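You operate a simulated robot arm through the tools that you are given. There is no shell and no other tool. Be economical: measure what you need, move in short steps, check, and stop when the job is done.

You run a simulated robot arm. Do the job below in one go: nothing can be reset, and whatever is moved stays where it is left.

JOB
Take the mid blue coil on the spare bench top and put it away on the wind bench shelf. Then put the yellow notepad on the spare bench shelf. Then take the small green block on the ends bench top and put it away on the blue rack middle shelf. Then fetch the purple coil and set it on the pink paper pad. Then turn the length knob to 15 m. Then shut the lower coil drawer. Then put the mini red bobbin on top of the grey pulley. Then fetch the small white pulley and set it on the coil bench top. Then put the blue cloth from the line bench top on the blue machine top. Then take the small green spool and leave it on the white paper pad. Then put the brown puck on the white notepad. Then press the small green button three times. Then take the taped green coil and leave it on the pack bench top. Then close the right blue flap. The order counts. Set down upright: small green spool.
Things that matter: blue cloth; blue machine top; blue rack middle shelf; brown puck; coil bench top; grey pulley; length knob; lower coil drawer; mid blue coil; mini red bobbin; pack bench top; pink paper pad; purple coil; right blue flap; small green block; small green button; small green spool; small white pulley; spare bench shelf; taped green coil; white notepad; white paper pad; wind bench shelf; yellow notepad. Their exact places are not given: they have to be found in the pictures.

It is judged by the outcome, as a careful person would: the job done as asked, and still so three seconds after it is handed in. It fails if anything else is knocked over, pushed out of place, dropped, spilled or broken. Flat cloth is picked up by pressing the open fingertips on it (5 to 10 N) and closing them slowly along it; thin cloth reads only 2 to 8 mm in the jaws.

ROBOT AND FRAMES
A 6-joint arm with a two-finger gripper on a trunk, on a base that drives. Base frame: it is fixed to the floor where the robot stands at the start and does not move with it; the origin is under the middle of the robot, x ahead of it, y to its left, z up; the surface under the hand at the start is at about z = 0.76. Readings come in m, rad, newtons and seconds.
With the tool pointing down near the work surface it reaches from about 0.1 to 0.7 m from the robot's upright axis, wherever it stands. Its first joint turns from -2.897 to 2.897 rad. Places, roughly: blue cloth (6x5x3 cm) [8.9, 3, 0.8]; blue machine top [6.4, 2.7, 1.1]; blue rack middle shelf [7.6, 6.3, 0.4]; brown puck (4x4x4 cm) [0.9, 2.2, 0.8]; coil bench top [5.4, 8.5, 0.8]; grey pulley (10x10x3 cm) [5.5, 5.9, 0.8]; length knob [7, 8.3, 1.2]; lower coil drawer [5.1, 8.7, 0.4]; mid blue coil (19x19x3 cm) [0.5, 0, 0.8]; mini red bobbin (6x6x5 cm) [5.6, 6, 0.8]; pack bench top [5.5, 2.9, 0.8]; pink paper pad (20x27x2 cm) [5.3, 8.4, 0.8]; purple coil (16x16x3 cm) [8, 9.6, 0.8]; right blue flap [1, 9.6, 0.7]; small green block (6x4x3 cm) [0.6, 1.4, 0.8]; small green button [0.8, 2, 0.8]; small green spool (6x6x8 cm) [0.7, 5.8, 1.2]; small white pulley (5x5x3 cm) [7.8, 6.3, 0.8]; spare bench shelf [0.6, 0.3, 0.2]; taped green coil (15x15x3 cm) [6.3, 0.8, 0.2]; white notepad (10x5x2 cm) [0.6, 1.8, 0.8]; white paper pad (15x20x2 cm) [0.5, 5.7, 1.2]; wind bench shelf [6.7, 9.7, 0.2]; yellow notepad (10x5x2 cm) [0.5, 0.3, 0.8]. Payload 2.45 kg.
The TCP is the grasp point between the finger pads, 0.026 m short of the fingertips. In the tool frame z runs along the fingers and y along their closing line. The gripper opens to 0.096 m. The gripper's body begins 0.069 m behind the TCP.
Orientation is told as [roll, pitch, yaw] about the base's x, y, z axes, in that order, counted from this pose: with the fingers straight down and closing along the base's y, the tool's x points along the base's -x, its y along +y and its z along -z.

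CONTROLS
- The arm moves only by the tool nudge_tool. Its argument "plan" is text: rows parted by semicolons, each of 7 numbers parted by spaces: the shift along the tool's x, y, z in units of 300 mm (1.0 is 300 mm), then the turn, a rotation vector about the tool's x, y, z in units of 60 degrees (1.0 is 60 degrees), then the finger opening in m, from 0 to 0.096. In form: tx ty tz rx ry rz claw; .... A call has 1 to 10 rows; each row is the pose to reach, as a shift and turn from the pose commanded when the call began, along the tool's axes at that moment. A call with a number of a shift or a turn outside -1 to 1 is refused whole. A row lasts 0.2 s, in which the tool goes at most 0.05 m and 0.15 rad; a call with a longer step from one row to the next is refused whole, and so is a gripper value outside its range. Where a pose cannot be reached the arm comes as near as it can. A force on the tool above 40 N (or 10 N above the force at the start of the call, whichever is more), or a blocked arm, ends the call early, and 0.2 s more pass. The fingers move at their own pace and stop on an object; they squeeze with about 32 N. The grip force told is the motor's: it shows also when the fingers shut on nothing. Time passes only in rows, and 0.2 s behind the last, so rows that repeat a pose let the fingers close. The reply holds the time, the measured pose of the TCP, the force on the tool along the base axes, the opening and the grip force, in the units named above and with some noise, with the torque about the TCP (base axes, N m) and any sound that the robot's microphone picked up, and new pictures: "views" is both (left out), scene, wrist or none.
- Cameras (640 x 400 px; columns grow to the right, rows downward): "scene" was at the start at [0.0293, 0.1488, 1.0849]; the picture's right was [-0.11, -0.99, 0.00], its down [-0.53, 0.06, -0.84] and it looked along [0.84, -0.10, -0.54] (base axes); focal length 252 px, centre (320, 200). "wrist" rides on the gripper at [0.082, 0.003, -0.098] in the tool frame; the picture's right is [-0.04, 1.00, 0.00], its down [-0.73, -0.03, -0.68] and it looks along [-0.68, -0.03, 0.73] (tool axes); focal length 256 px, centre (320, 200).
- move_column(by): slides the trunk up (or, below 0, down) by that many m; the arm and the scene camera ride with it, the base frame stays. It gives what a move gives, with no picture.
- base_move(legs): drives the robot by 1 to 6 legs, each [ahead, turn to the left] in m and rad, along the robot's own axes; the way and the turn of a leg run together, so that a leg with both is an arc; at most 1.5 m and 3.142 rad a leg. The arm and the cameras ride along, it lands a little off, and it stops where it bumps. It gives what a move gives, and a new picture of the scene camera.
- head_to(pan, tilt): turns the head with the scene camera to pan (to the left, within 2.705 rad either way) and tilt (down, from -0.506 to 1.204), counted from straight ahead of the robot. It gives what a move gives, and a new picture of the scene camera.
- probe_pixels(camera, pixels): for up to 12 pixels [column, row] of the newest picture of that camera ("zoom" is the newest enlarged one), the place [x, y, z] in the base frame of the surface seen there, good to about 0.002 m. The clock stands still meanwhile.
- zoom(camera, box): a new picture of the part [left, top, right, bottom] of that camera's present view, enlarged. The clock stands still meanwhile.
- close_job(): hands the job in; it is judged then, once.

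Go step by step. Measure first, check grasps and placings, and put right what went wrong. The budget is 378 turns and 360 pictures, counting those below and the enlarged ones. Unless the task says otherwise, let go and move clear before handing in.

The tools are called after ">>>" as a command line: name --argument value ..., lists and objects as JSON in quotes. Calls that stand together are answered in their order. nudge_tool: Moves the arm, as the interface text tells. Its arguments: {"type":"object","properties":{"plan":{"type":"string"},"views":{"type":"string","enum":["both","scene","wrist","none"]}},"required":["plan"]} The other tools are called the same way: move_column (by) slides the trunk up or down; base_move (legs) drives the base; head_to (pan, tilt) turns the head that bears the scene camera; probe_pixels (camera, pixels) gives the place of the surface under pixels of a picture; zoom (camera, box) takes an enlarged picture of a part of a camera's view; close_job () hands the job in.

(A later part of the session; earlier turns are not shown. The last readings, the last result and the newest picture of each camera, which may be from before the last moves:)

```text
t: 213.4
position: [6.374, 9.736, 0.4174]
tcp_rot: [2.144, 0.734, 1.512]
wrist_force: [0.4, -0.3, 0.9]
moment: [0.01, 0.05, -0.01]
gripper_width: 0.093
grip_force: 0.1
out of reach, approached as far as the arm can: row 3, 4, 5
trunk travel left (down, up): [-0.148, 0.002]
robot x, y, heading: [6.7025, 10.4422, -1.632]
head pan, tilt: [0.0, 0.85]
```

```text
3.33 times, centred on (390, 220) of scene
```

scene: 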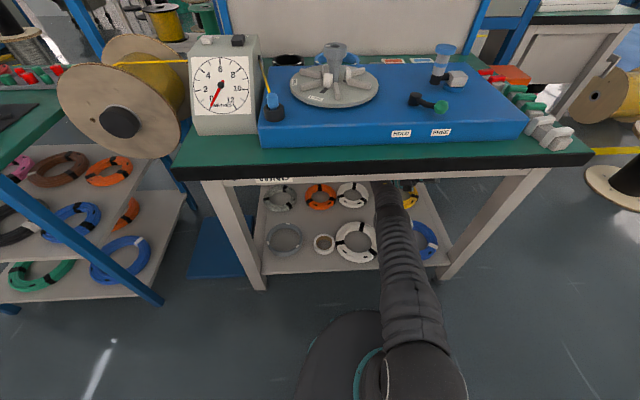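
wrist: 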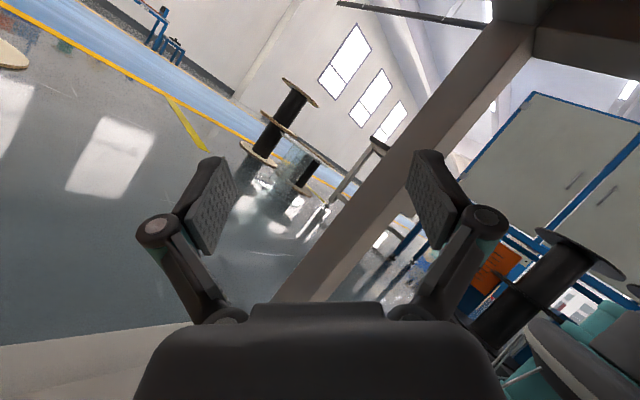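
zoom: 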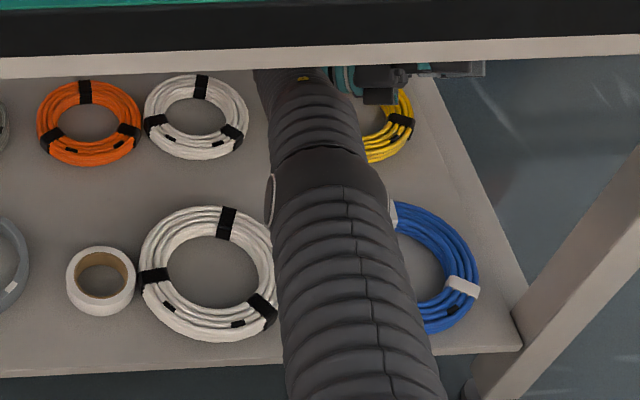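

Clearances look good except for the front leg (x 6.32) near the fingers. I'll close the fingers, turn the base slightly left to swing the arm away, then back out.

>>> nudge_tool --plan "0 0 0 0 0 0 0.02; 0 0 0 0 0 0 0.0; 0 0 0 0 0 0 0.0; 0 0 0 0 0 0 0.0" --views "none"

>>> base_move --legs '[[0, 0.08]]'

>>> base_move --legs '[[-0.15, 0]]'

```text
t: 214.4
position: [6.3736, 9.7343, 0.4194]
tcp_rot: [2.143, 0.734, 1.513]
wrist_force: [0.5, 0.5, -0.6]
moment: [0.0, 0.0, 0.04]
gripper_width: 0.0
grip_force: 28.4
trunk travel left (down, up): [-0.148, 0.002]
robot x, y, heading: [6.6992, 10.4382, -1.627]
head pan, tilt: [0.0, 0.85]
```

```text
t: 215.3
position: [6.429, 9.7114, 0.4177]
tcp_rot: [2.145, 0.731, 1.589]
wrist_force: [-0.2, -0.4, -0.3]
moment: [0.0, 0.03, -0.02]
gripper_width: 0.0
grip_force: 29.1
trunk travel left (down, up): [-0.148, 0.002]
robot x, y, heading: [6.7004, 10.4383, -1.554]
head pan, tilt: [0.0, 0.85]
```

scene: 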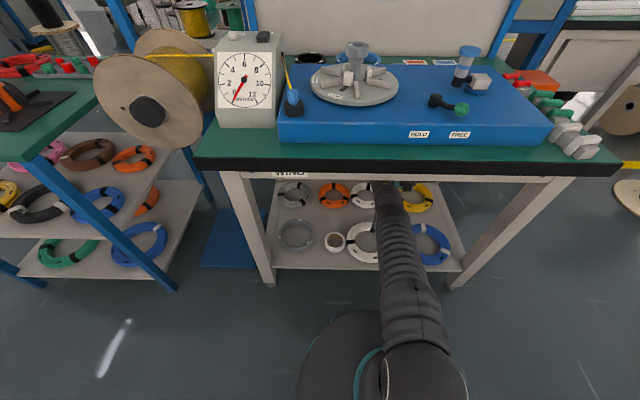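

```text
t: 216.7
position: [6.4264, 9.8629, 0.4182]
tcp_rot: [2.142, 0.733, 1.592]
wrist_force: [-0.2, -0.4, -0.1]
moment: [0.0, -0.01, 0.0]
gripper_width: 0.0
grip_force: 28.7
trunk travel left (down, up): [-0.148, 0.002]
robot x, y, heading: [6.6936, 10.5919, -1.549]
head pan, tilt: [0.0, 0.85]
```

scene: 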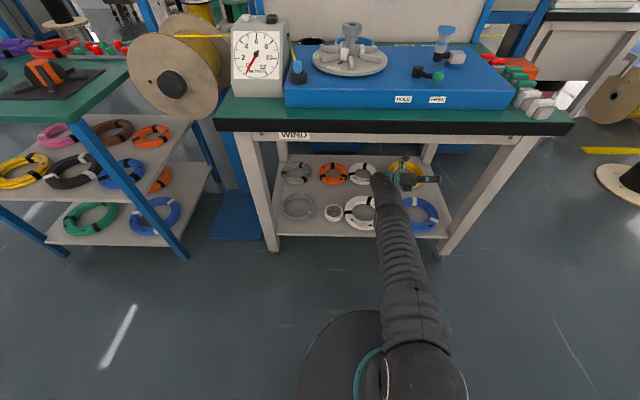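

>>> base_move --legs '[[-0.27, 0]]'

>>> zoom --camera "scene" --box '[240, 100, 480, 250]'

```text
t: 218.6
position: [6.419, 10.1339, 0.4181]
tcp_rot: [2.143, 0.732, 1.585]
wrist_force: [0.0, 0.6, 0.5]
moment: [0.01, 0.0, -0.01]
gripper_width: 0.0
grip_force: 28.6
trunk travel left (down, up): [-0.148, 0.002]
robot x, y, heading: [6.6921, 10.8632, -1.552]
head pan, tilt: [0.0, 0.85]
```

scene: 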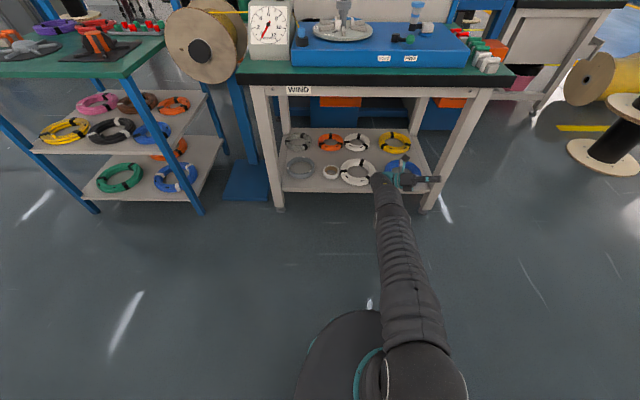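

```text
2.67 times, centred on (360, 175) of scene
```

zoom: 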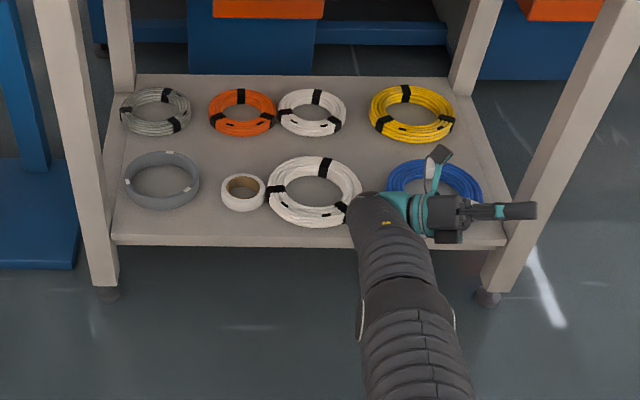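

Free and clear, with the coil placed and neighbours undisturbed. Now I'll restore the arm: pull back and up while rotating the tool toward straight down, in three calls.

>>> nudge_tool --plan "-0.006 0.108 0.049 -0.024 -0.115 0.063 0; -0.012 0.217 0.098 -0.048 -0.23 0.125 0; -0.019 0.325 0.147 -0.072 -0.345 0.188 0; -0.025 0.433 0.195 -0.096 -0.459 0.25 0; -0.031 0.542 0.244 -0.12 -0.574 0.313 0; -0.037 0.65 0.293 -0.143 -0.689 0.375 0; -0.037 0.65 0.293 -0.143 -0.689 0.375 0" --views "scene"

```text
t: 220.2
position: [6.4483, 10.2831, 0.5687]
tcp_rot: [1.062, 1.26, 0.214]
wrist_force: [0.8, -1.0, -1.3]
moment: [0.12, 0.1, 0.0]
gripper_width: 0.0
grip_force: 28.5
out of reach, approached as far as the arm can: row 1, 2, 3, 4, 5
trunk travel left (down, up): [-0.148, 0.002]
robot x, y, heading: [6.691, 10.859, -1.55]
head pan, tilt: [0.0, 0.85]
```

scene: 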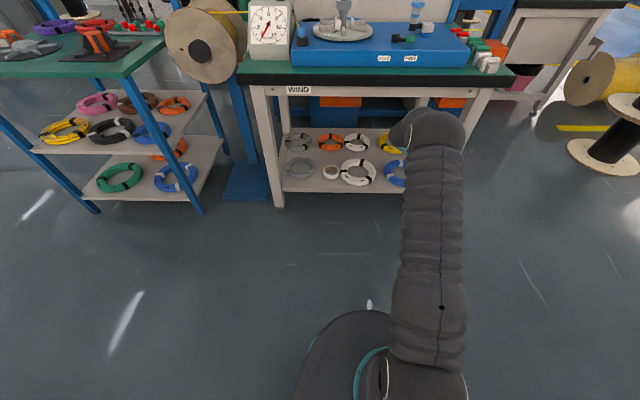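

>>> nudge_tool --plan "0.079 0.022 -0.012 -0.024 -0.115 0.063 0; 0.159 0.045 -0.025 -0.048 -0.23 0.125 0; 0.238 0.067 -0.037 -0.072 -0.345 0.188 0; 0.317 0.089 -0.05 -0.096 -0.459 0.25 0; 0.397 0.112 -0.062 -0.12 -0.574 0.313 0; 0.476 0.134 -0.075 -0.143 -0.689 0.375 0; 0.476 0.134 -0.075 -0.143 -0.689 0.375 0" --views "scene"

```text
t: 221.8
position: [6.4469, 10.2835, 0.7195]
tcp_rot: [-0.001, 0.726, -1.144]
wrist_force: [-0.1, 0.4, 0.0]
moment: [0.02, 0.0, -0.01]
gripper_width: 0.0001
grip_force: 28.0
trunk travel left (down, up): [-0.148, 0.002]
robot x, y, heading: [6.6893, 10.861, -1.555]
head pan, tilt: [0.0, 0.85]
```

scene: 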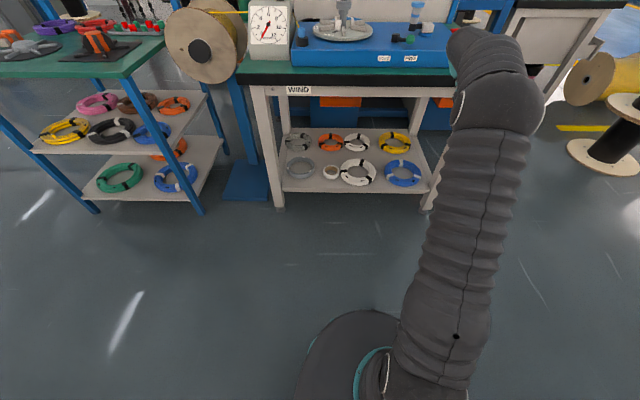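

>>> nudge_tool --plan "0.078 0.014 -0.042 -0.024 -0.114 0.063 0; 0.156 0.028 -0.084 -0.048 -0.228 0.125 0; 0.235 0.042 -0.127 -0.072 -0.342 0.188 0; 0.313 0.055 -0.169 -0.095 -0.456 0.25 0; 0.391 0.069 -0.211 -0.119 -0.57 0.313 0; 0.469 0.083 -0.253 -0.143 -0.684 0.375 0; 0.469 0.083 -0.253 -0.143 -0.684 0.375 0" --views "both"

```text
t: 223.4
position: [6.4473, 10.3453, 0.8676]
tcp_rot: [-0.001, 0.0, -1.555]
wrist_force: [0.0, -0.6, 0.6]
moment: [0.02, 0.0, 0.01]
gripper_width: 0.0
grip_force: 28.9
trunk travel left (down, up): [-0.148, 0.002]
robot x, y, heading: [6.6933, 10.8581, -1.551]
head pan, tilt: [0.0, 0.85]
```

scene: 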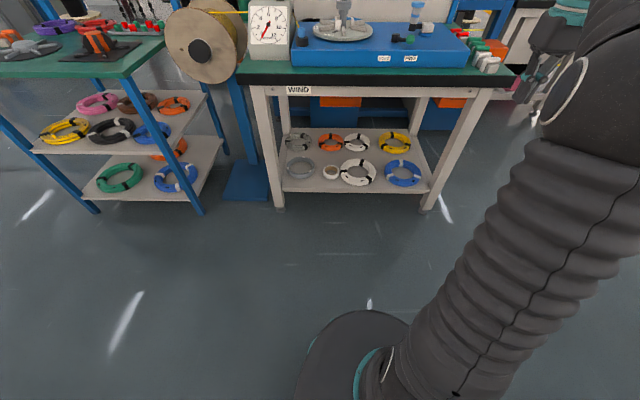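
wrist: 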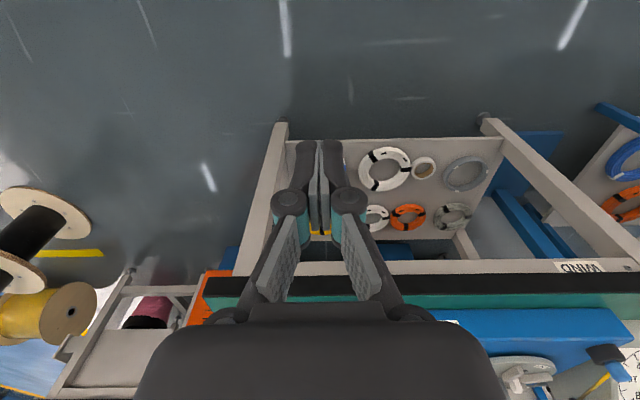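

Arm fully restored. Quick check of the shelf against the earlier layout.

>>> zoom --camera "scene" --box '[260, 110, 450, 220]'

>>> probe_pixels --camera "scene" --pixels '[[360, 185], [377, 173], [384, 175], [403, 187], [422, 175], [403, 159], [395, 153]]'

```text
3.37 times, centred on (355, 165) of scene
```

zoom: 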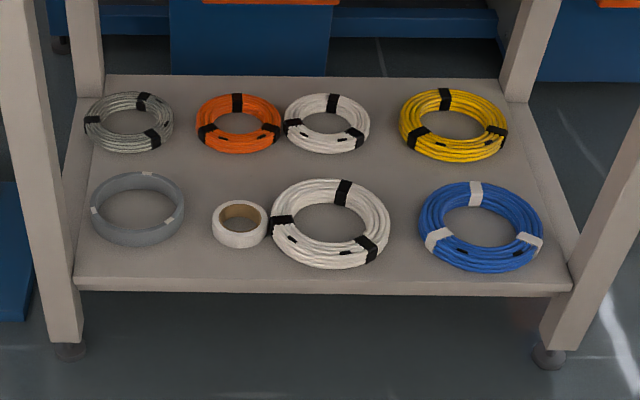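

```text
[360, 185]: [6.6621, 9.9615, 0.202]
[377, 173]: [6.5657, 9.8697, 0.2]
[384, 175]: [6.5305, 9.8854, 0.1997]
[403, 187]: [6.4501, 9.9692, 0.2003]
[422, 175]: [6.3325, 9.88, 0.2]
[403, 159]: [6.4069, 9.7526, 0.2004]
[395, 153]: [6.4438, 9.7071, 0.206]
```

The front white coil may have shifted slightly, so I'll measure how much.

>>> probe_pixels --camera "zoom" --pixels '[[392, 222], [330, 270], [268, 215], [330, 177], [284, 120], [371, 122], [327, 155], [282, 122], [195, 122], [398, 130], [508, 130], [268, 235]]'

```text
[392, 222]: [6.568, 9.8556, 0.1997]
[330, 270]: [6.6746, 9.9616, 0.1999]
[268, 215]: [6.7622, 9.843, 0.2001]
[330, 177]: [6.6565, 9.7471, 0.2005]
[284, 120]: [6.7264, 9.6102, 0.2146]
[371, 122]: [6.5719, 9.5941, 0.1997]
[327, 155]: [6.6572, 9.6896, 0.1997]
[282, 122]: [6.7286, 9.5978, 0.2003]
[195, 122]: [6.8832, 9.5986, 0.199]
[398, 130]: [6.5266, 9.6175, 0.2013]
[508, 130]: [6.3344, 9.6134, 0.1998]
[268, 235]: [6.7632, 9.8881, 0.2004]
```

The front white coil moved about 3 cm in +x. I'll put it back with a safer approach: the tool tilted 45° forward so the wrist stays outside the bench. First the posture, in open space.

>>> nudge_tool --plan "0 0.12 0 0 -0.125 0 0; 0 0.24 0 0 -0.25 0 0; 0 0.36 0 0 -0.375 0 0; 0 0.48 0 0 -0.5 0 0; 0 0.6 0 0 -0.625 0 0; 0 0.72 0 0 -0.75 0 0; 0 0.72 0 0 -0.75 0 0" --views "none"

>>> move_column --by -0.146

```text
t: 225.0
position: [6.6654, 10.3493, 0.8696]
tcp_rot: [0.0, -0.787, -1.552]
wrist_force: [0.1, -0.3, 0.2]
moment: [0.01, 0.0, -0.01]
gripper_width: 0.0
grip_force: 28.7
trunk travel left (down, up): [-0.148, 0.002]
robot x, y, heading: [6.6902, 10.8612, -1.553]
head pan, tilt: [0.0, 0.85]
```

```text
t: 226.7
position: [6.666, 10.3503, 0.7232]
tcp_rot: [0.002, -0.786, -1.553]
wrist_force: [0.2, 0.0, 0.3]
moment: [0.03, 0.01, -0.02]
gripper_width: 0.0
grip_force: 28.8
trunk travel left (down, up): [-0.002, 0.148]
robot x, y, heading: [6.6896, 10.8651, -1.555]
head pan, tilt: [0.0, 0.85]
```

>>> nudge_tool --plan "0.11 0 0.11 0 0 0 0; 0.22 0 0.22 0 0 0 0; 0.33 0 0.33 0 0 0 0; 0.44 0 0.44 0 0 0 0; 0.55 0 0.55 0 0 0 0; 0.66 0 0.66 0 0 0 0; 0.77 0 0.77 0 0 0 0; 0.88 0 0.88 0 0 0 0; 0.98 0 0.98 0 0 0 0; 0.98 0 0.98 0 0 0 0" --views "scene"

```text
t: 228.9
position: [6.6513, 10.3419, 0.3192]
tcp_rot: [0.039, -0.779, -1.576]
wrist_force: [0.1, 0.4, 0.8]
moment: [0.05, 0.0, -0.03]
gripper_width: 0.0
grip_force: 28.5
out of reach, approached as far as the arm can: row 6, 8, 9, 10
trunk travel left (down, up): [-0.002, 0.148]
robot x, y, heading: [6.6915, 10.8618, -1.556]
head pan, tilt: [0.0, 0.85]
```

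scene: 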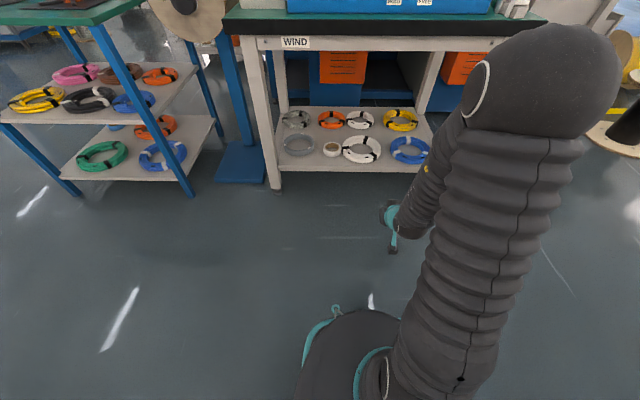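

>>> nudge_tool --plan "-0.08 0 0.08 0 0 0 0; -0.16 0 0.16 0 0 0 0; -0.24 0 0.24 0 0 0 0; -0.24 0 0.24 0 0 0 0" --views "none"

>>> nudge_tool --plan "0.05 0 0.05 0 0 0 0; 0.1 0 0.1 0 0 0 0; 0.1 0 0.1 0 0 0 0" --views "wrist"

```text
t: 229.9
position: [6.6406, 10.2438, 0.3187]
tcp_rot: [0.004, -0.785, -1.554]
wrist_force: [-0.4, -1.1, 0.2]
moment: [-0.02, 0.0, -0.03]
gripper_width: 0.0
grip_force: 28.5
out of reach, approached as far as the arm can: row 1, 2, 3, 4
trunk travel left (down, up): [-0.002, 0.148]
robot x, y, heading: [6.69, 10.8608, -1.554]
head pan, tilt: [0.0, 0.85]
```

```text
t: 230.7
position: [6.6336, 10.2426, 0.28]
tcp_rot: [0.019, -0.781, -1.562]
wrist_force: [-0.3, 0.8, 0.1]
moment: [0.01, -0.02, 0.02]
gripper_width: 0.0
grip_force: 28.4
out of reach, approached as far as the arm can: row 1, 2, 3
trunk travel left (down, up): [-0.002, 0.148]
robot x, y, heading: [6.6884, 10.8582, -1.555]
head pan, tilt: [0.0, 0.85]
```

wrist: 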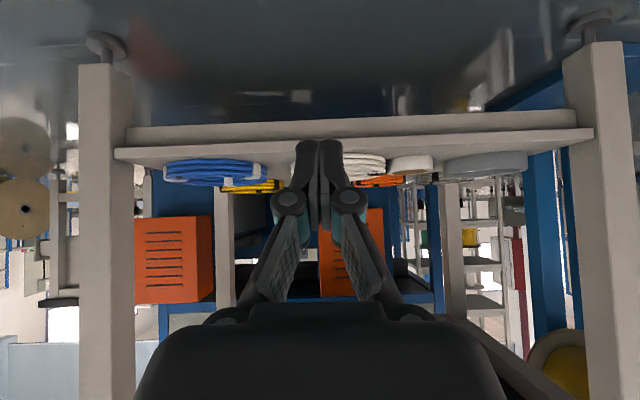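

The posture works at z 0.28. I'll drive ahead 0.325 m to bring the closed fingertips over the white coil's hole.

>>> base_move --legs '[[0.32, 0]]'

>>> zoom --camera "wrist" --box '[0, 0, 640, 400]'

```text
t: 232.8
position: [6.6379, 9.9269, 0.2802]
tcp_rot: [0.02, -0.78, -1.564]
wrist_force: [0.4, -0.7, 0.2]
moment: [-0.02, 0.01, -0.02]
gripper_width: 0.0
grip_force: 28.3
trunk travel left (down, up): [-0.002, 0.148]
robot x, y, heading: [6.6943, 10.5461, -1.555]
head pan, tilt: [0.0, 0.85]
```

scene: 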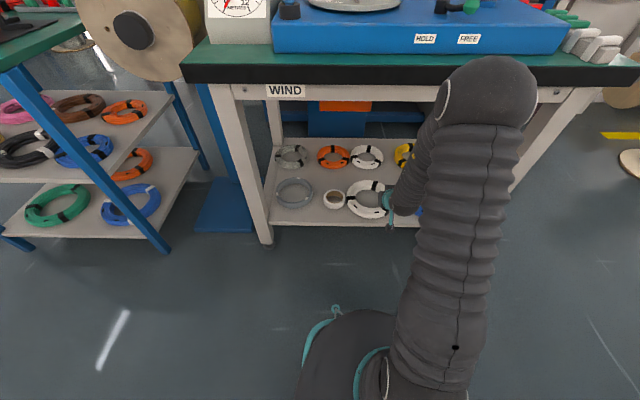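

```text
1.00 times, centred on (320, 200) of wrist (not enlarged: the box is as wide or as high as the picture)
```

zoom: 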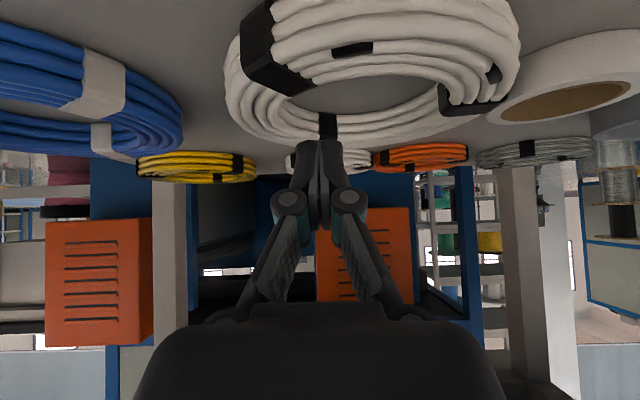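

>>> nudge_tool --plan "-0.04 0 0.04 0 0 0 0; 0 0 0.085 0 0 0 0; 0.035 0 0.115 0 0 0 0; 0.066 0 0.146 0 0 0 0; 0.066 0 0.146 0 0 0 0" --views "wrist"

>>> probe_pixels --camera "scene" --pixels '[[480, 75], [440, 100], [430, 150], [410, 190]]'

```text
t: 234.0
position: [6.6373, 9.9055, 0.239]
tcp_rot: [0.037, -0.782, -1.573]
wrist_force: [3.1, -4.5, 5.8]
moment: [-0.05, 0.07, 0.07]
gripper_width: 0.0
grip_force: 28.9
out of reach, approached as far as the arm can: row 4, 5
trunk travel left (down, up): [-0.002, 0.148]
robot x, y, heading: [6.6973, 10.5466, -1.549]
head pan, tilt: [0.0, 0.85]
```

wrist: 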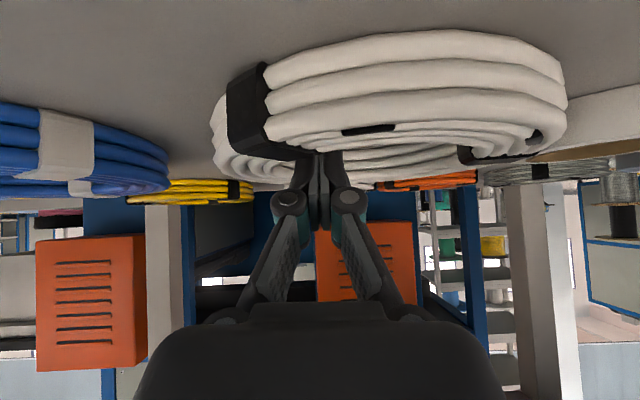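

```text
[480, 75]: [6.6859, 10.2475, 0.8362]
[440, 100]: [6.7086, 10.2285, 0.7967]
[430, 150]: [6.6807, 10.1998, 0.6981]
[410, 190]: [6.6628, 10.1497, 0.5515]
```

Fingertips are inside the hole. Now sliding 4 cm in −x to push the coil back.

>>> nudge_tool --plan "0 -0.03 0 0 0 0 0; 0 -0.06 0 0 0 0 0; 0 -0.09 0 0 0 0 0; 0 -0.12 0 0 0 0 0; 0 -0.14 0 0 0 0 0; 0 -0.14 0 0 0 0 0" --views "scene"

>>> zoom --camera "scene" --box '[260, 130, 440, 240]'

```text
t: 235.4
position: [6.5942, 9.9043, 0.2392]
tcp_rot: [0.018, -0.783, -1.562]
wrist_force: [9.6, -3.8, 10.2]
moment: [0.06, -0.02, 0.01]
gripper_width: 0.0001
grip_force: 28.5
trunk travel left (down, up): [-0.002, 0.148]
robot x, y, heading: [6.6961, 10.5445, -1.555]
head pan, tilt: [0.0, 0.85]
```

scene: 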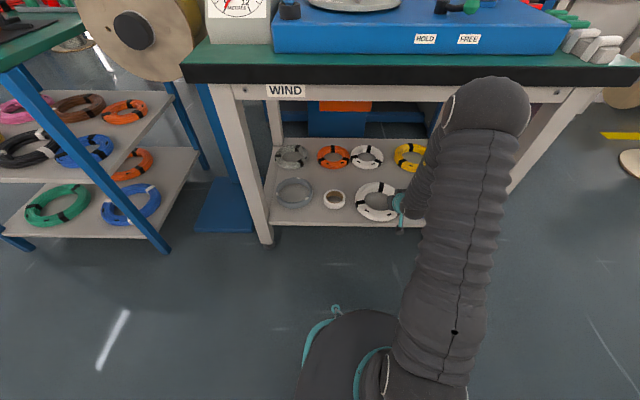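

```text
3.56 times, centred on (350, 185) of scene
```

zoom: 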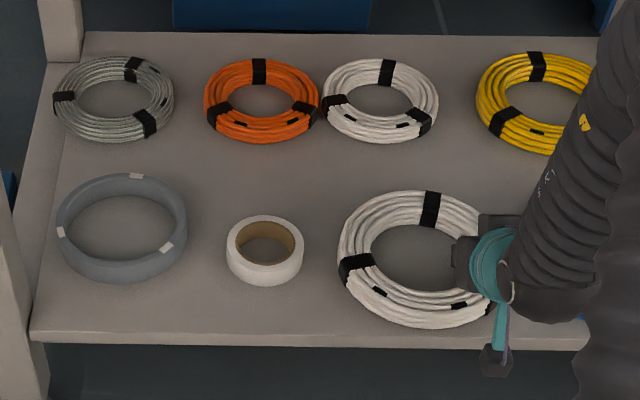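

>>> probe_pixels --camera "zoom" --pixels '[[335, 250], [420, 330], [338, 270], [400, 188], [304, 250], [320, 100], [440, 105], [380, 145]]'

```text
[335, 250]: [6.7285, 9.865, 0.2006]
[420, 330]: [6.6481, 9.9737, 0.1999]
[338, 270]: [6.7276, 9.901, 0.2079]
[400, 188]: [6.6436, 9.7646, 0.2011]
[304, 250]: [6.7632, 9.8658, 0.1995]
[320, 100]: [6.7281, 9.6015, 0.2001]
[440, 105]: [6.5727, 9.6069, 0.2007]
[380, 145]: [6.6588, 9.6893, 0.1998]
```

The white coil is back within about 1 cm of where it was. Now lifting out and backing off.

>>> nudge_tool --plan "0 0.02 0 0 0 0 0; -0.06 0.02 -0.06 0 0 0 0; -0.13 0.02 -0.13 0 0 0 0; -0.2 0.02 -0.2 0 0 0 0; -0.2 0.02 -0.2 0 0 0 0" --views "none"

>>> base_move --legs '[[-0.35, 0]]'

>>> zoom --camera "scene" --box '[240, 100, 480, 250]'

```text
t: 236.6
position: [6.5987, 9.9028, 0.3216]
tcp_rot: [0.018, -0.784, -1.564]
wrist_force: [0.5, 0.0, 0.3]
moment: [-0.02, -0.01, 0.0]
gripper_width: 0.0001
grip_force: 28.2
trunk travel left (down, up): [-0.002, 0.148]
robot x, y, heading: [6.6965, 10.548, -1.558]
head pan, tilt: [0.0, 0.85]
```

```text
t: 238.9
position: [6.5934, 10.2495, 0.3217]
tcp_rot: [0.02, -0.783, -1.562]
wrist_force: [0.5, -0.2, -0.4]
moment: [-0.02, 0.0, 0.01]
gripper_width: 0.0
grip_force: 28.1
trunk travel left (down, up): [-0.002, 0.148]
robot x, y, heading: [6.6894, 10.8909, -1.553]
head pan, tilt: [0.0, 0.85]
```

scene: 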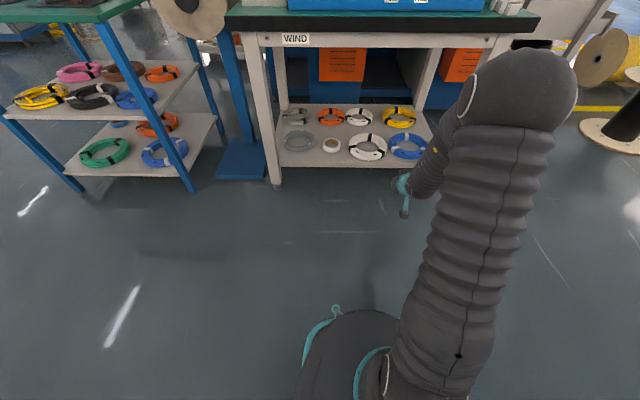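

```text
2.67 times, centred on (360, 175) of scene
```

zoom: 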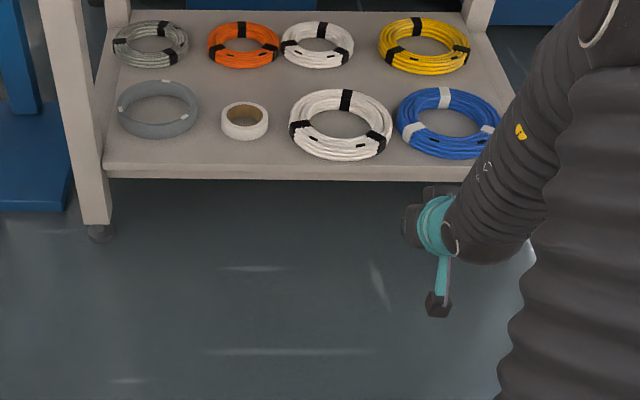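

Task 1 is done. Raising and straightening the arm for travel back to the spare bench.

>>> nudge_tool --plan "-0.1 0 -0.11 0 0 0 0; -0.2 0 -0.22 0 0.09 0 0; -0.3 0 -0.33 0 0.18 0 0; -0.4 0 -0.44 0 0.27 0 0; -0.5 0 -0.55 0 0.36 0 0.05; -0.6 0 -0.66 0 0.45 0 0.09; -0.7 0 -0.77 0 0.54 0 0.09; -0.78 0 -0.88 0 0.63 0 0.09; -0.84 0 -0.97 0 0.745 0 0.09; -0.84 0 -0.97 0 0.745 0 0.09" --views "none"

>>> move_column --by 0.12

>>> head_to --pan -1.2 --tilt 0.4

```text
t: 241.1
position: [6.5862, 10.2742, 0.7058]
tcp_rot: [0.016, 0.001, -1.55]
wrist_force: [1.0, -1.0, 0.4]
moment: [0.0, 0.02, -0.02]
gripper_width: 0.0902
grip_force: 0.0
trunk travel left (down, up): [-0.002, 0.148]
robot x, y, heading: [6.6918, 10.8917, -1.555]
head pan, tilt: [0.0, 0.85]
```

```text
t: 242.6
position: [6.587, 10.2735, 0.8263]
tcp_rot: [0.015, -0.001, -1.551]
wrist_force: [-0.6, 0.6, 0.1]
moment: [0.0, -0.02, 0.01]
gripper_width: 0.0902
grip_force: 0.0
trunk travel left (down, up): [-0.122, 0.028]
robot x, y, heading: [6.6922, 10.8923, -1.557]
head pan, tilt: [0.0, 0.85]
```

```text
t: 244.0
position: [6.5853, 10.2733, 0.8266]
tcp_rot: [0.016, -0.001, -1.549]
wrist_force: [-0.4, 0.3, -0.8]
moment: [0.01, 0.01, -0.01]
gripper_width: 0.0902
grip_force: 0.1
trunk travel left (down, up): [-0.122, 0.028]
robot x, y, heading: [6.6911, 10.8932, -1.556]
head pan, tilt: [-1.201, 0.4]
```

scene: 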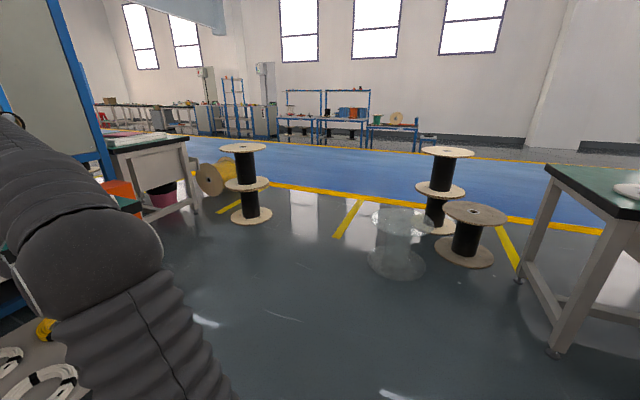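

>>> nudge_tool --plan "0.12 0 -0.08 0 0 0 0.09; 0.24 0 -0.16 0 0 0 0.09; 0.36 0 -0.24 0 0 0 0.09; 0.48 0 -0.32 0 0 0 0.09; 0.6 0 -0.4 0 0 0 0.09; 0.68 0 -0.45 0 0 0 0.09; 0.68 0 -0.45 0 0 0 0.09" --views "none"

>>> base_move --legs '[[0, -0.78], [0.7, 0], [0, -0.698], [1.3, 0], [0, -0.342], [1.3, 0]]'

>>> head_to --pan 0 --tilt 0.4

```text
t: 245.6
position: [6.5801, 10.4783, 0.9602]
tcp_rot: [0.015, -0.001, -1.55]
wrist_force: [0.3, -0.6, -0.2]
moment: [-0.02, -0.01, 0.0]
gripper_width: 0.0901
grip_force: 0.1
trunk travel left (down, up): [-0.122, 0.028]
robot x, y, heading: [6.6895, 10.8946, -1.556]
head pan, tilt: [-1.201, 0.4]
```

```text
t: 266.8
position: [3.239, 10.7012, 0.9596]
tcp_rot: [0.016, -0.002, 2.935]
wrist_force: [0.1, 0.7, 0.9]
moment: [0.01, -0.02, 0.02]
gripper_width: 0.0902
grip_force: 0.1
trunk travel left (down, up): [-0.122, 0.028]
robot x, y, heading: [3.6117, 10.498, 2.93]
head pan, tilt: [-1.201, 0.4]
```

scene: 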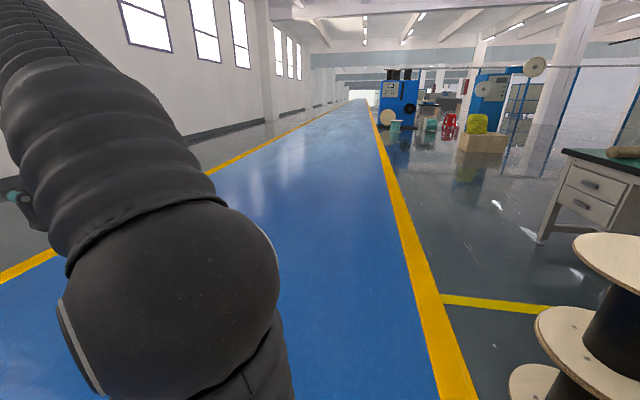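

```text
t: 268.2
position: [3.2386, 10.7013, 0.9593]
tcp_rot: [0.013, -0.003, 2.936]
wrist_force: [-0.6, -0.3, -0.9]
moment: [0.05, 0.02, -0.04]
gripper_width: 0.0901
grip_force: 0.0
trunk travel left (down, up): [-0.122, 0.028]
robot x, y, heading: [3.6176, 10.4971, 2.932]
head pan, tilt: [0.0, 0.4]
```

scene: 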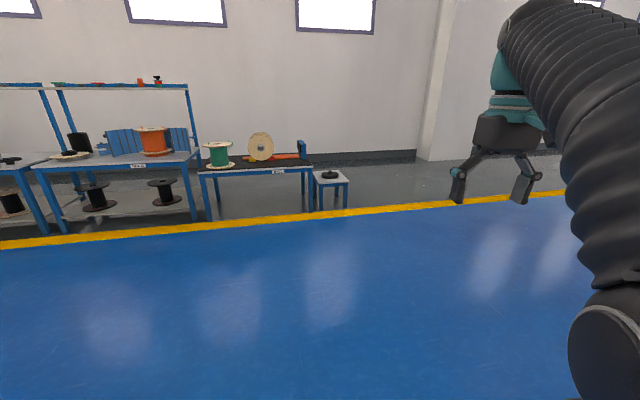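

>>> base_move --legs '[[0, -0.2], [1.26, 0], [1.26, 0], [0, 0.41], [1.35, 0], [0, 1.571]]'

```text
t: 292.6
position: [-0.1332, 11.1381, 0.9597]
tcp_rot: [0.013, 0.0, -1.582]
wrist_force: [-0.3, 0.3, 0.0]
moment: [-0.01, 0.0, 0.0]
gripper_width: 0.0898
grip_force: 0.0
trunk travel left (down, up): [-0.122, 0.028]
robot x, y, heading: [-0.012, 11.5471, -1.588]
head pan, tilt: [0.0, 0.4]
```

scene: 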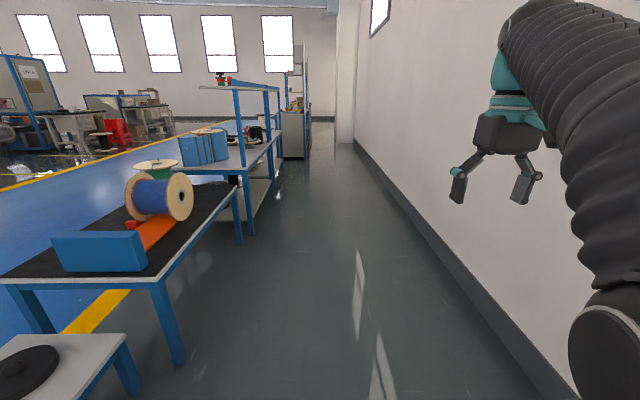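

>>> base_move --legs '[[0, 0.015], [1.5, 0], [1.5, 0], [1.5, 0], [1.4, 0]]'

```text
t: 321.0
position: [-0.0946, 5.239, 0.9597]
tcp_rot: [0.014, -0.001, -1.569]
wrist_force: [0.3, 0.3, 0.6]
moment: [-0.01, 0.01, 0.0]
gripper_width: 0.09
grip_force: 0.0
trunk travel left (down, up): [-0.122, 0.028]
robot x, y, heading: [0.0232, 5.6511, -1.573]
head pan, tilt: [0.0, 0.4]
```

scene: 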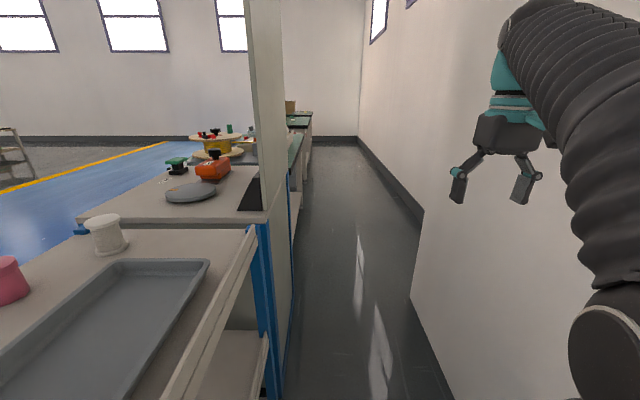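

>>> base_move --legs '[[1.5, 0], [1.5, 0.02], [1.5, 0], [0.8, 0]]'

```text
t: 346.1
position: [-0.0325, -0.0203, 0.9593]
tcp_rot: [0.014, 0.0, -1.55]
wrist_force: [-0.8, -0.8, 1.0]
moment: [0.0, 0.01, 0.04]
gripper_width: 0.0902
grip_force: 0.1
trunk travel left (down, up): [-0.122, 0.028]
robot x, y, heading: [0.0779, 0.3956, -1.554]
head pan, tilt: [0.0, 0.4]
```

scene: 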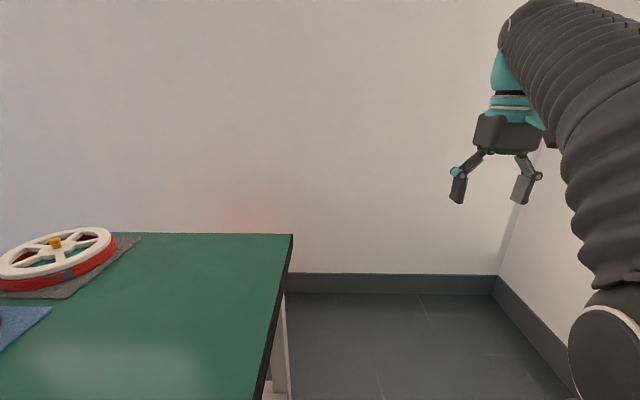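

I'm at x 0.078, a bit close for turning. I'll shift left with an S-curve, back up, then face the bench.

>>> base_move --legs '[[0.25, -0.4], [0.25, 0.4], [-0.35, 0], [0, 1.56]]'

>>> head_to --pan 0 --tilt 0.7

```text
t: 355.2
position: [0.3978, 0.1531, 0.9589]
tcp_rot: [0.014, -0.001, 0.052]
wrist_force: [-0.6, 0.7, 0.8]
moment: [0.01, -0.03, 0.01]
gripper_width: 0.09
grip_force: 0.1
trunk travel left (down, up): [-0.122, 0.028]
robot x, y, heading: [-0.0214, 0.2511, 0.04]
head pan, tilt: [0.0, 0.4]
```

scene: 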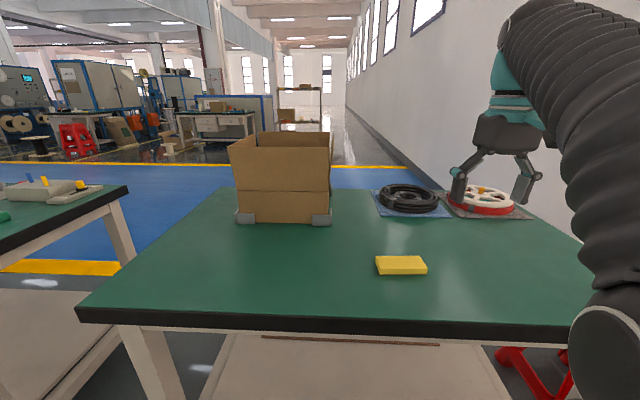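

```text
t: 356.0
position: [0.3969, 0.154, 0.9604]
tcp_rot: [0.013, -0.001, 0.053]
wrist_force: [-0.1, 0.1, 0.5]
moment: [0.0, -0.02, -0.01]
gripper_width: 0.0901
grip_force: 0.1
trunk travel left (down, up): [-0.122, 0.028]
robot x, y, heading: [-0.019, 0.2533, 0.046]
head pan, tilt: [0.0, 0.7]
```

scene: 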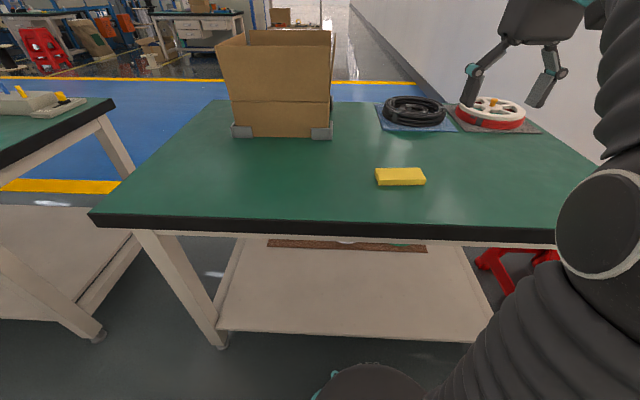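

The yellow notepad is at about (400,177). I'll probe its corners and the shelf's front edge.

>>> zoom --camera "scene" --box '[350, 150, 450, 210]'

>>> probe_pixels --camera "zoom" --pixels '[[170, 125], [475, 112], [485, 190], [185, 205], [325, 160]]'

>>> probe_pixels --camera "scene" --pixels '[[350, 330], [350, 320], [240, 325], [460, 320], [350, 230], [350, 240], [340, 300], [430, 250], [280, 245], [215, 340]]'

```text
6.40 times, centred on (400, 180) of scene
```

zoom: 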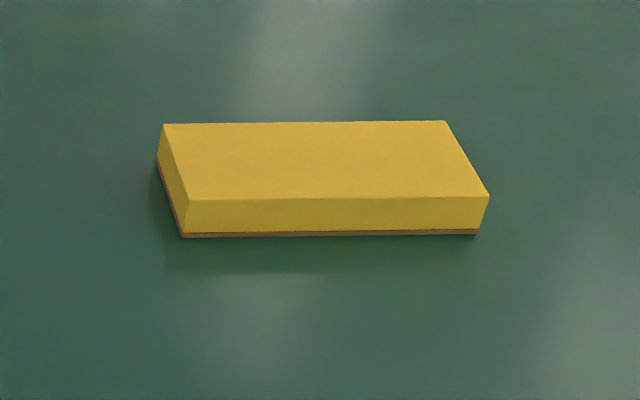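

```text
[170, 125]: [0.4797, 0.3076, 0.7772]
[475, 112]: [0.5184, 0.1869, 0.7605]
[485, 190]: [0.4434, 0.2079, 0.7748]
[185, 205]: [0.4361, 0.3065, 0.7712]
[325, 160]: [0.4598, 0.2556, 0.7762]
```

```text
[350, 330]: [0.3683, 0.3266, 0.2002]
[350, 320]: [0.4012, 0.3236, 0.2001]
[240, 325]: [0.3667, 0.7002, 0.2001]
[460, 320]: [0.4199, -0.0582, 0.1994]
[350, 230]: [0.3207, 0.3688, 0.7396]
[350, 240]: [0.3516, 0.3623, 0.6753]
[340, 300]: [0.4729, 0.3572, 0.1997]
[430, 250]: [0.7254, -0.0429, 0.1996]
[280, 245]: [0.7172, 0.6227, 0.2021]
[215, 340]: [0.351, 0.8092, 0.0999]
```

I'll rotate the notepad 90° on the bench first, so that I can later grip it with a forward-tilted tool for the shelf. Moving over it and yawing the tool.

>>> nudge_tool --plan "-0.033 0.048 0 0 0 0.14 0.09; -0.067 0.095 0.03 0 0 0.28 0.09; -0.1 0.143 0.06 0 0 0.42 0.09; -0.133 0.19 0.1 0 0 0.56 0.09; -0.167 0.238 0.15 0 0 0.7 0.09; -0.2 0.286 0.2 0 0 0.84 0.09; -0.233 0.333 0.25 0 0 0.98 0.09; -0.233 0.333 0.25 0 0 0.98 0.09" --views "none"

>>> nudge_tool --plan "0 0 0 0 0 0.125 0.09; 0 0 0 0 0 0.25 0.09; 0 0 0 0 0 0.375 0.09; 0 0 0 0 0 0.5 0.09; 0 0 0 0 0 0.5 0.09" --views "wrist"

```text
t: 357.8
position: [0.4637, 0.2587, 0.8858]
tcp_rot: [0.01, 0.011, -0.975]
wrist_force: [0.2, -0.1, 0.4]
moment: [0.02, 0.0, -0.01]
gripper_width: 0.09
grip_force: 0.1
trunk travel left (down, up): [-0.122, 0.028]
robot x, y, heading: [-0.0212, 0.2508, 0.052]
head pan, tilt: [0.0, 0.7]
```

```text
t: 359.0
position: [0.4629, 0.2584, 0.8868]
tcp_rot: [0.001, 0.014, -1.499]
wrist_force: [0.4, 0.0, -0.6]
moment: [0.01, 0.02, -0.03]
gripper_width: 0.0902
grip_force: 0.0
trunk travel left (down, up): [-0.122, 0.028]
robot x, y, heading: [-0.0224, 0.2496, 0.049]
head pan, tilt: [0.0, 0.7]
```

wrist: 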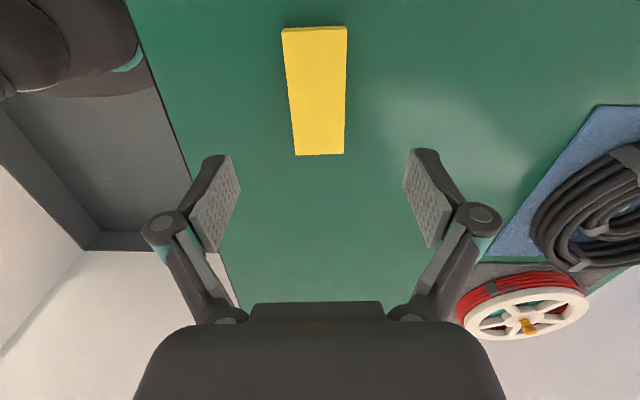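

Aligned over the pad. Descending and closing.

>>> nudge_tool --plan "0 0 0.12 0 0 0 0.09; 0 0 0.24 0 0 0 0.09; 0 0 0.325 0 0 0 0.09; 0 0 0.325 0 0 0 0.03; 0 0 0.325 0 0 0 0.03; 0 0 0.325 0 0 0 0.03; 0 0 0.325 0 0 0 0.03" --views "wrist"

```text
t: 360.6
position: [0.4617, 0.2592, 0.7899]
tcp_rot: [0.004, 0.013, -1.497]
wrist_force: [-1.8, -0.2, 9.0]
moment: [0.01, -0.16, -0.01]
gripper_width: 0.0448
grip_force: 31.6
trunk travel left (down, up): [-0.122, 0.028]
robot x, y, heading: [-0.0182, 0.2541, 0.042]
head pan, tilt: [0.0, 0.7]
```

wrist: 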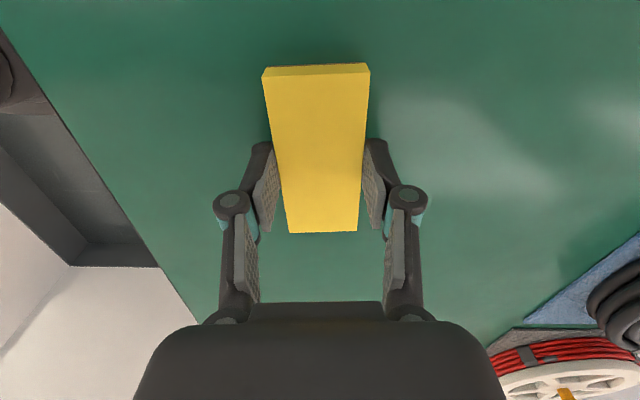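

Gripped at 45 mm. Lifting and rotating 90°.

>>> nudge_tool --plan "0 0 -0.1 0 0 0 0.03; 0 0 -0.2 0 0 0 0.03; 0 0 -0.2 0 0 -0.14 0.03; 0 0 -0.2 0 0 -0.28 0.03; 0 0 -0.2 0 0 -0.42 0.03; 0 0 -0.2 0 0 -0.56 0.03; 0 0 -0.2 0 0 -0.7 0.03; 0 0 -0.2 0 0 -0.84 0.03; 0 0 -0.2 0 0 -0.84 0.03" --views "none"

>>> nudge_tool --plan "0 0 0 0 0 -0.14 0.03; 0 0 0 0 0 -0.28 0.03; 0 0 0 0 0 -0.42 0.03; 0 0 0 0 0 -0.56 0.03; 0 0 0 0 0 -0.64 0.03; 0 0 0 0 0 -0.64 0.03" --views "wrist"

```text
t: 362.6
position: [0.4611, 0.2587, 0.8498]
tcp_rot: [0.011, 0.008, -0.615]
wrist_force: [-0.9, 0.0, -0.3]
moment: [0.01, 0.02, 0.01]
gripper_width: 0.0449
grip_force: 32.1
trunk travel left (down, up): [-0.122, 0.028]
robot x, y, heading: [-0.0182, 0.2525, 0.048]
head pan, tilt: [0.0, 0.7]
```

```text
t: 364.0
position: [0.4618, 0.2591, 0.8489]
tcp_rot: [0.014, -0.002, 0.054]
wrist_force: [0.3, 0.6, -1.5]
moment: [0.0, -0.02, 0.0]
gripper_width: 0.0449
grip_force: 32.0
trunk travel left (down, up): [-0.122, 0.028]
robot x, y, heading: [-0.0192, 0.2515, 0.048]
head pan, tilt: [0.0, 0.7]
```

wrist: 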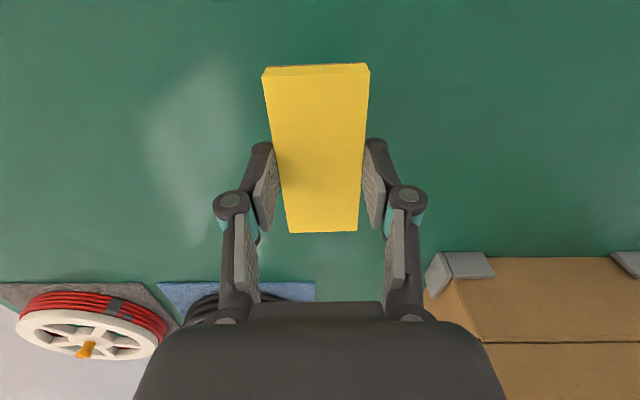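

>>> nudge_tool --plan "0 0 0.1 0 0 0 0.03; 0 0 0.196 0 0 0 0.03; 0 0 0.196 0 0 0 0.08; 0 0 0.196 0 0 0 0.08; 0 0 0.1 0 0 0 0.08; 0 0 0 0 0 0 0.08; 0 0 0 0 0 0 0.08" --views "wrist"

>>> nudge_tool --plan "0 0 0 0 -0.12 0 0.08; 0 0 0 0 -0.24 0 0.08; 0 0 0 0 -0.36 0 0.08; 0 0 0 0 -0.48 0 0.08; 0 0 0 0 -0.583 0 0.08; 0 0 0 0 -0.583 0 0.08" --views "wrist"

```text
t: 365.6
position: [0.4629, 0.2566, 0.8482]
tcp_rot: [0.016, -0.001, 0.052]
wrist_force: [-0.8, -0.8, 0.0]
moment: [0.01, -0.01, -0.02]
gripper_width: 0.0797
grip_force: 0.1
trunk travel left (down, up): [-0.122, 0.028]
robot x, y, heading: [-0.0216, 0.2527, 0.044]
head pan, tilt: [0.0, 0.7]
```

wrist: 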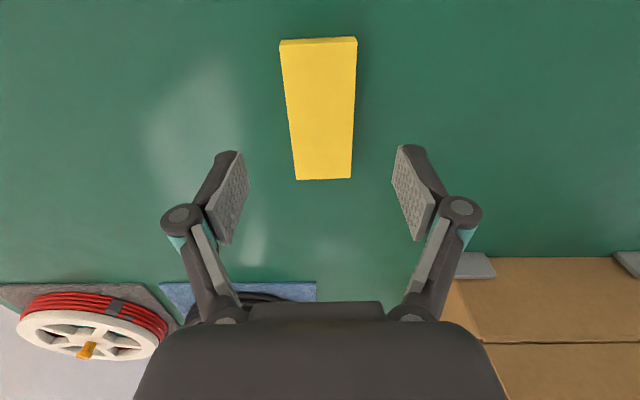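

```text
t: 367.0
position: [0.4623, 0.2582, 0.8485]
tcp_rot: [0.015, -0.613, 0.041]
wrist_force: [-0.2, -0.5, -0.8]
moment: [0.04, 0.05, 0.02]
gripper_width: 0.0801
grip_force: 0.0
trunk travel left (down, up): [-0.122, 0.028]
robot x, y, heading: [-0.0215, 0.2499, 0.05]
head pan, tilt: [0.0, 0.7]
```

wrist: 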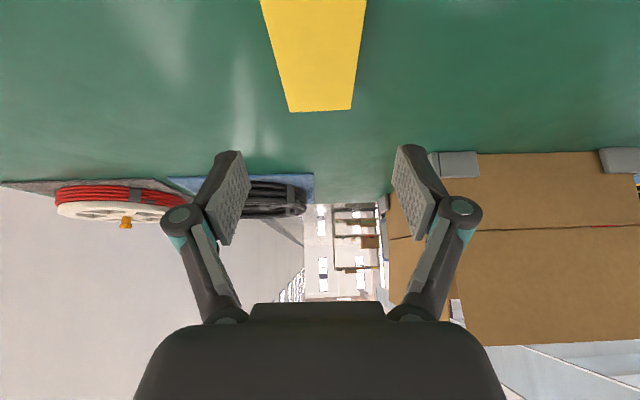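

>>> nudge_tool --plan "0.07 0 0.07 0 0 0 0.08; 0.134 0 0.133 0 0 0 0.08; 0.134 0 0.133 0 0 0 0.03; 0.134 0 0.133 0 0 0 0.03; 0.134 0 0.133 0 0 0 0.03; 0.134 0 0.133 0 0 0 0.03" --views "both"

```text
t: 368.4
position: [0.4527, 0.2592, 0.7928]
tcp_rot: [0.015, -0.613, 0.042]
wrist_force: [-1.8, -0.2, 3.1]
moment: [0.0, -0.1, 0.06]
gripper_width: 0.0449
grip_force: 31.8
trunk travel left (down, up): [-0.122, 0.028]
robot x, y, heading: [-0.0203, 0.2496, 0.054]
head pan, tilt: [0.0, 0.7]
```

scene: 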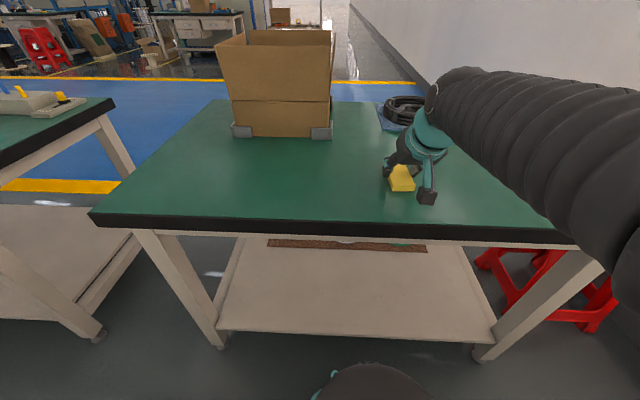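
wrist: 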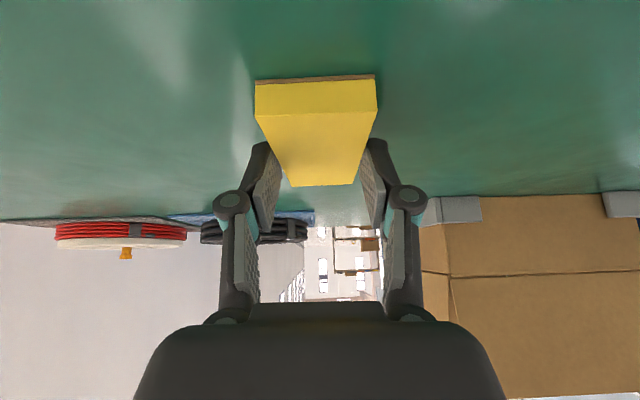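

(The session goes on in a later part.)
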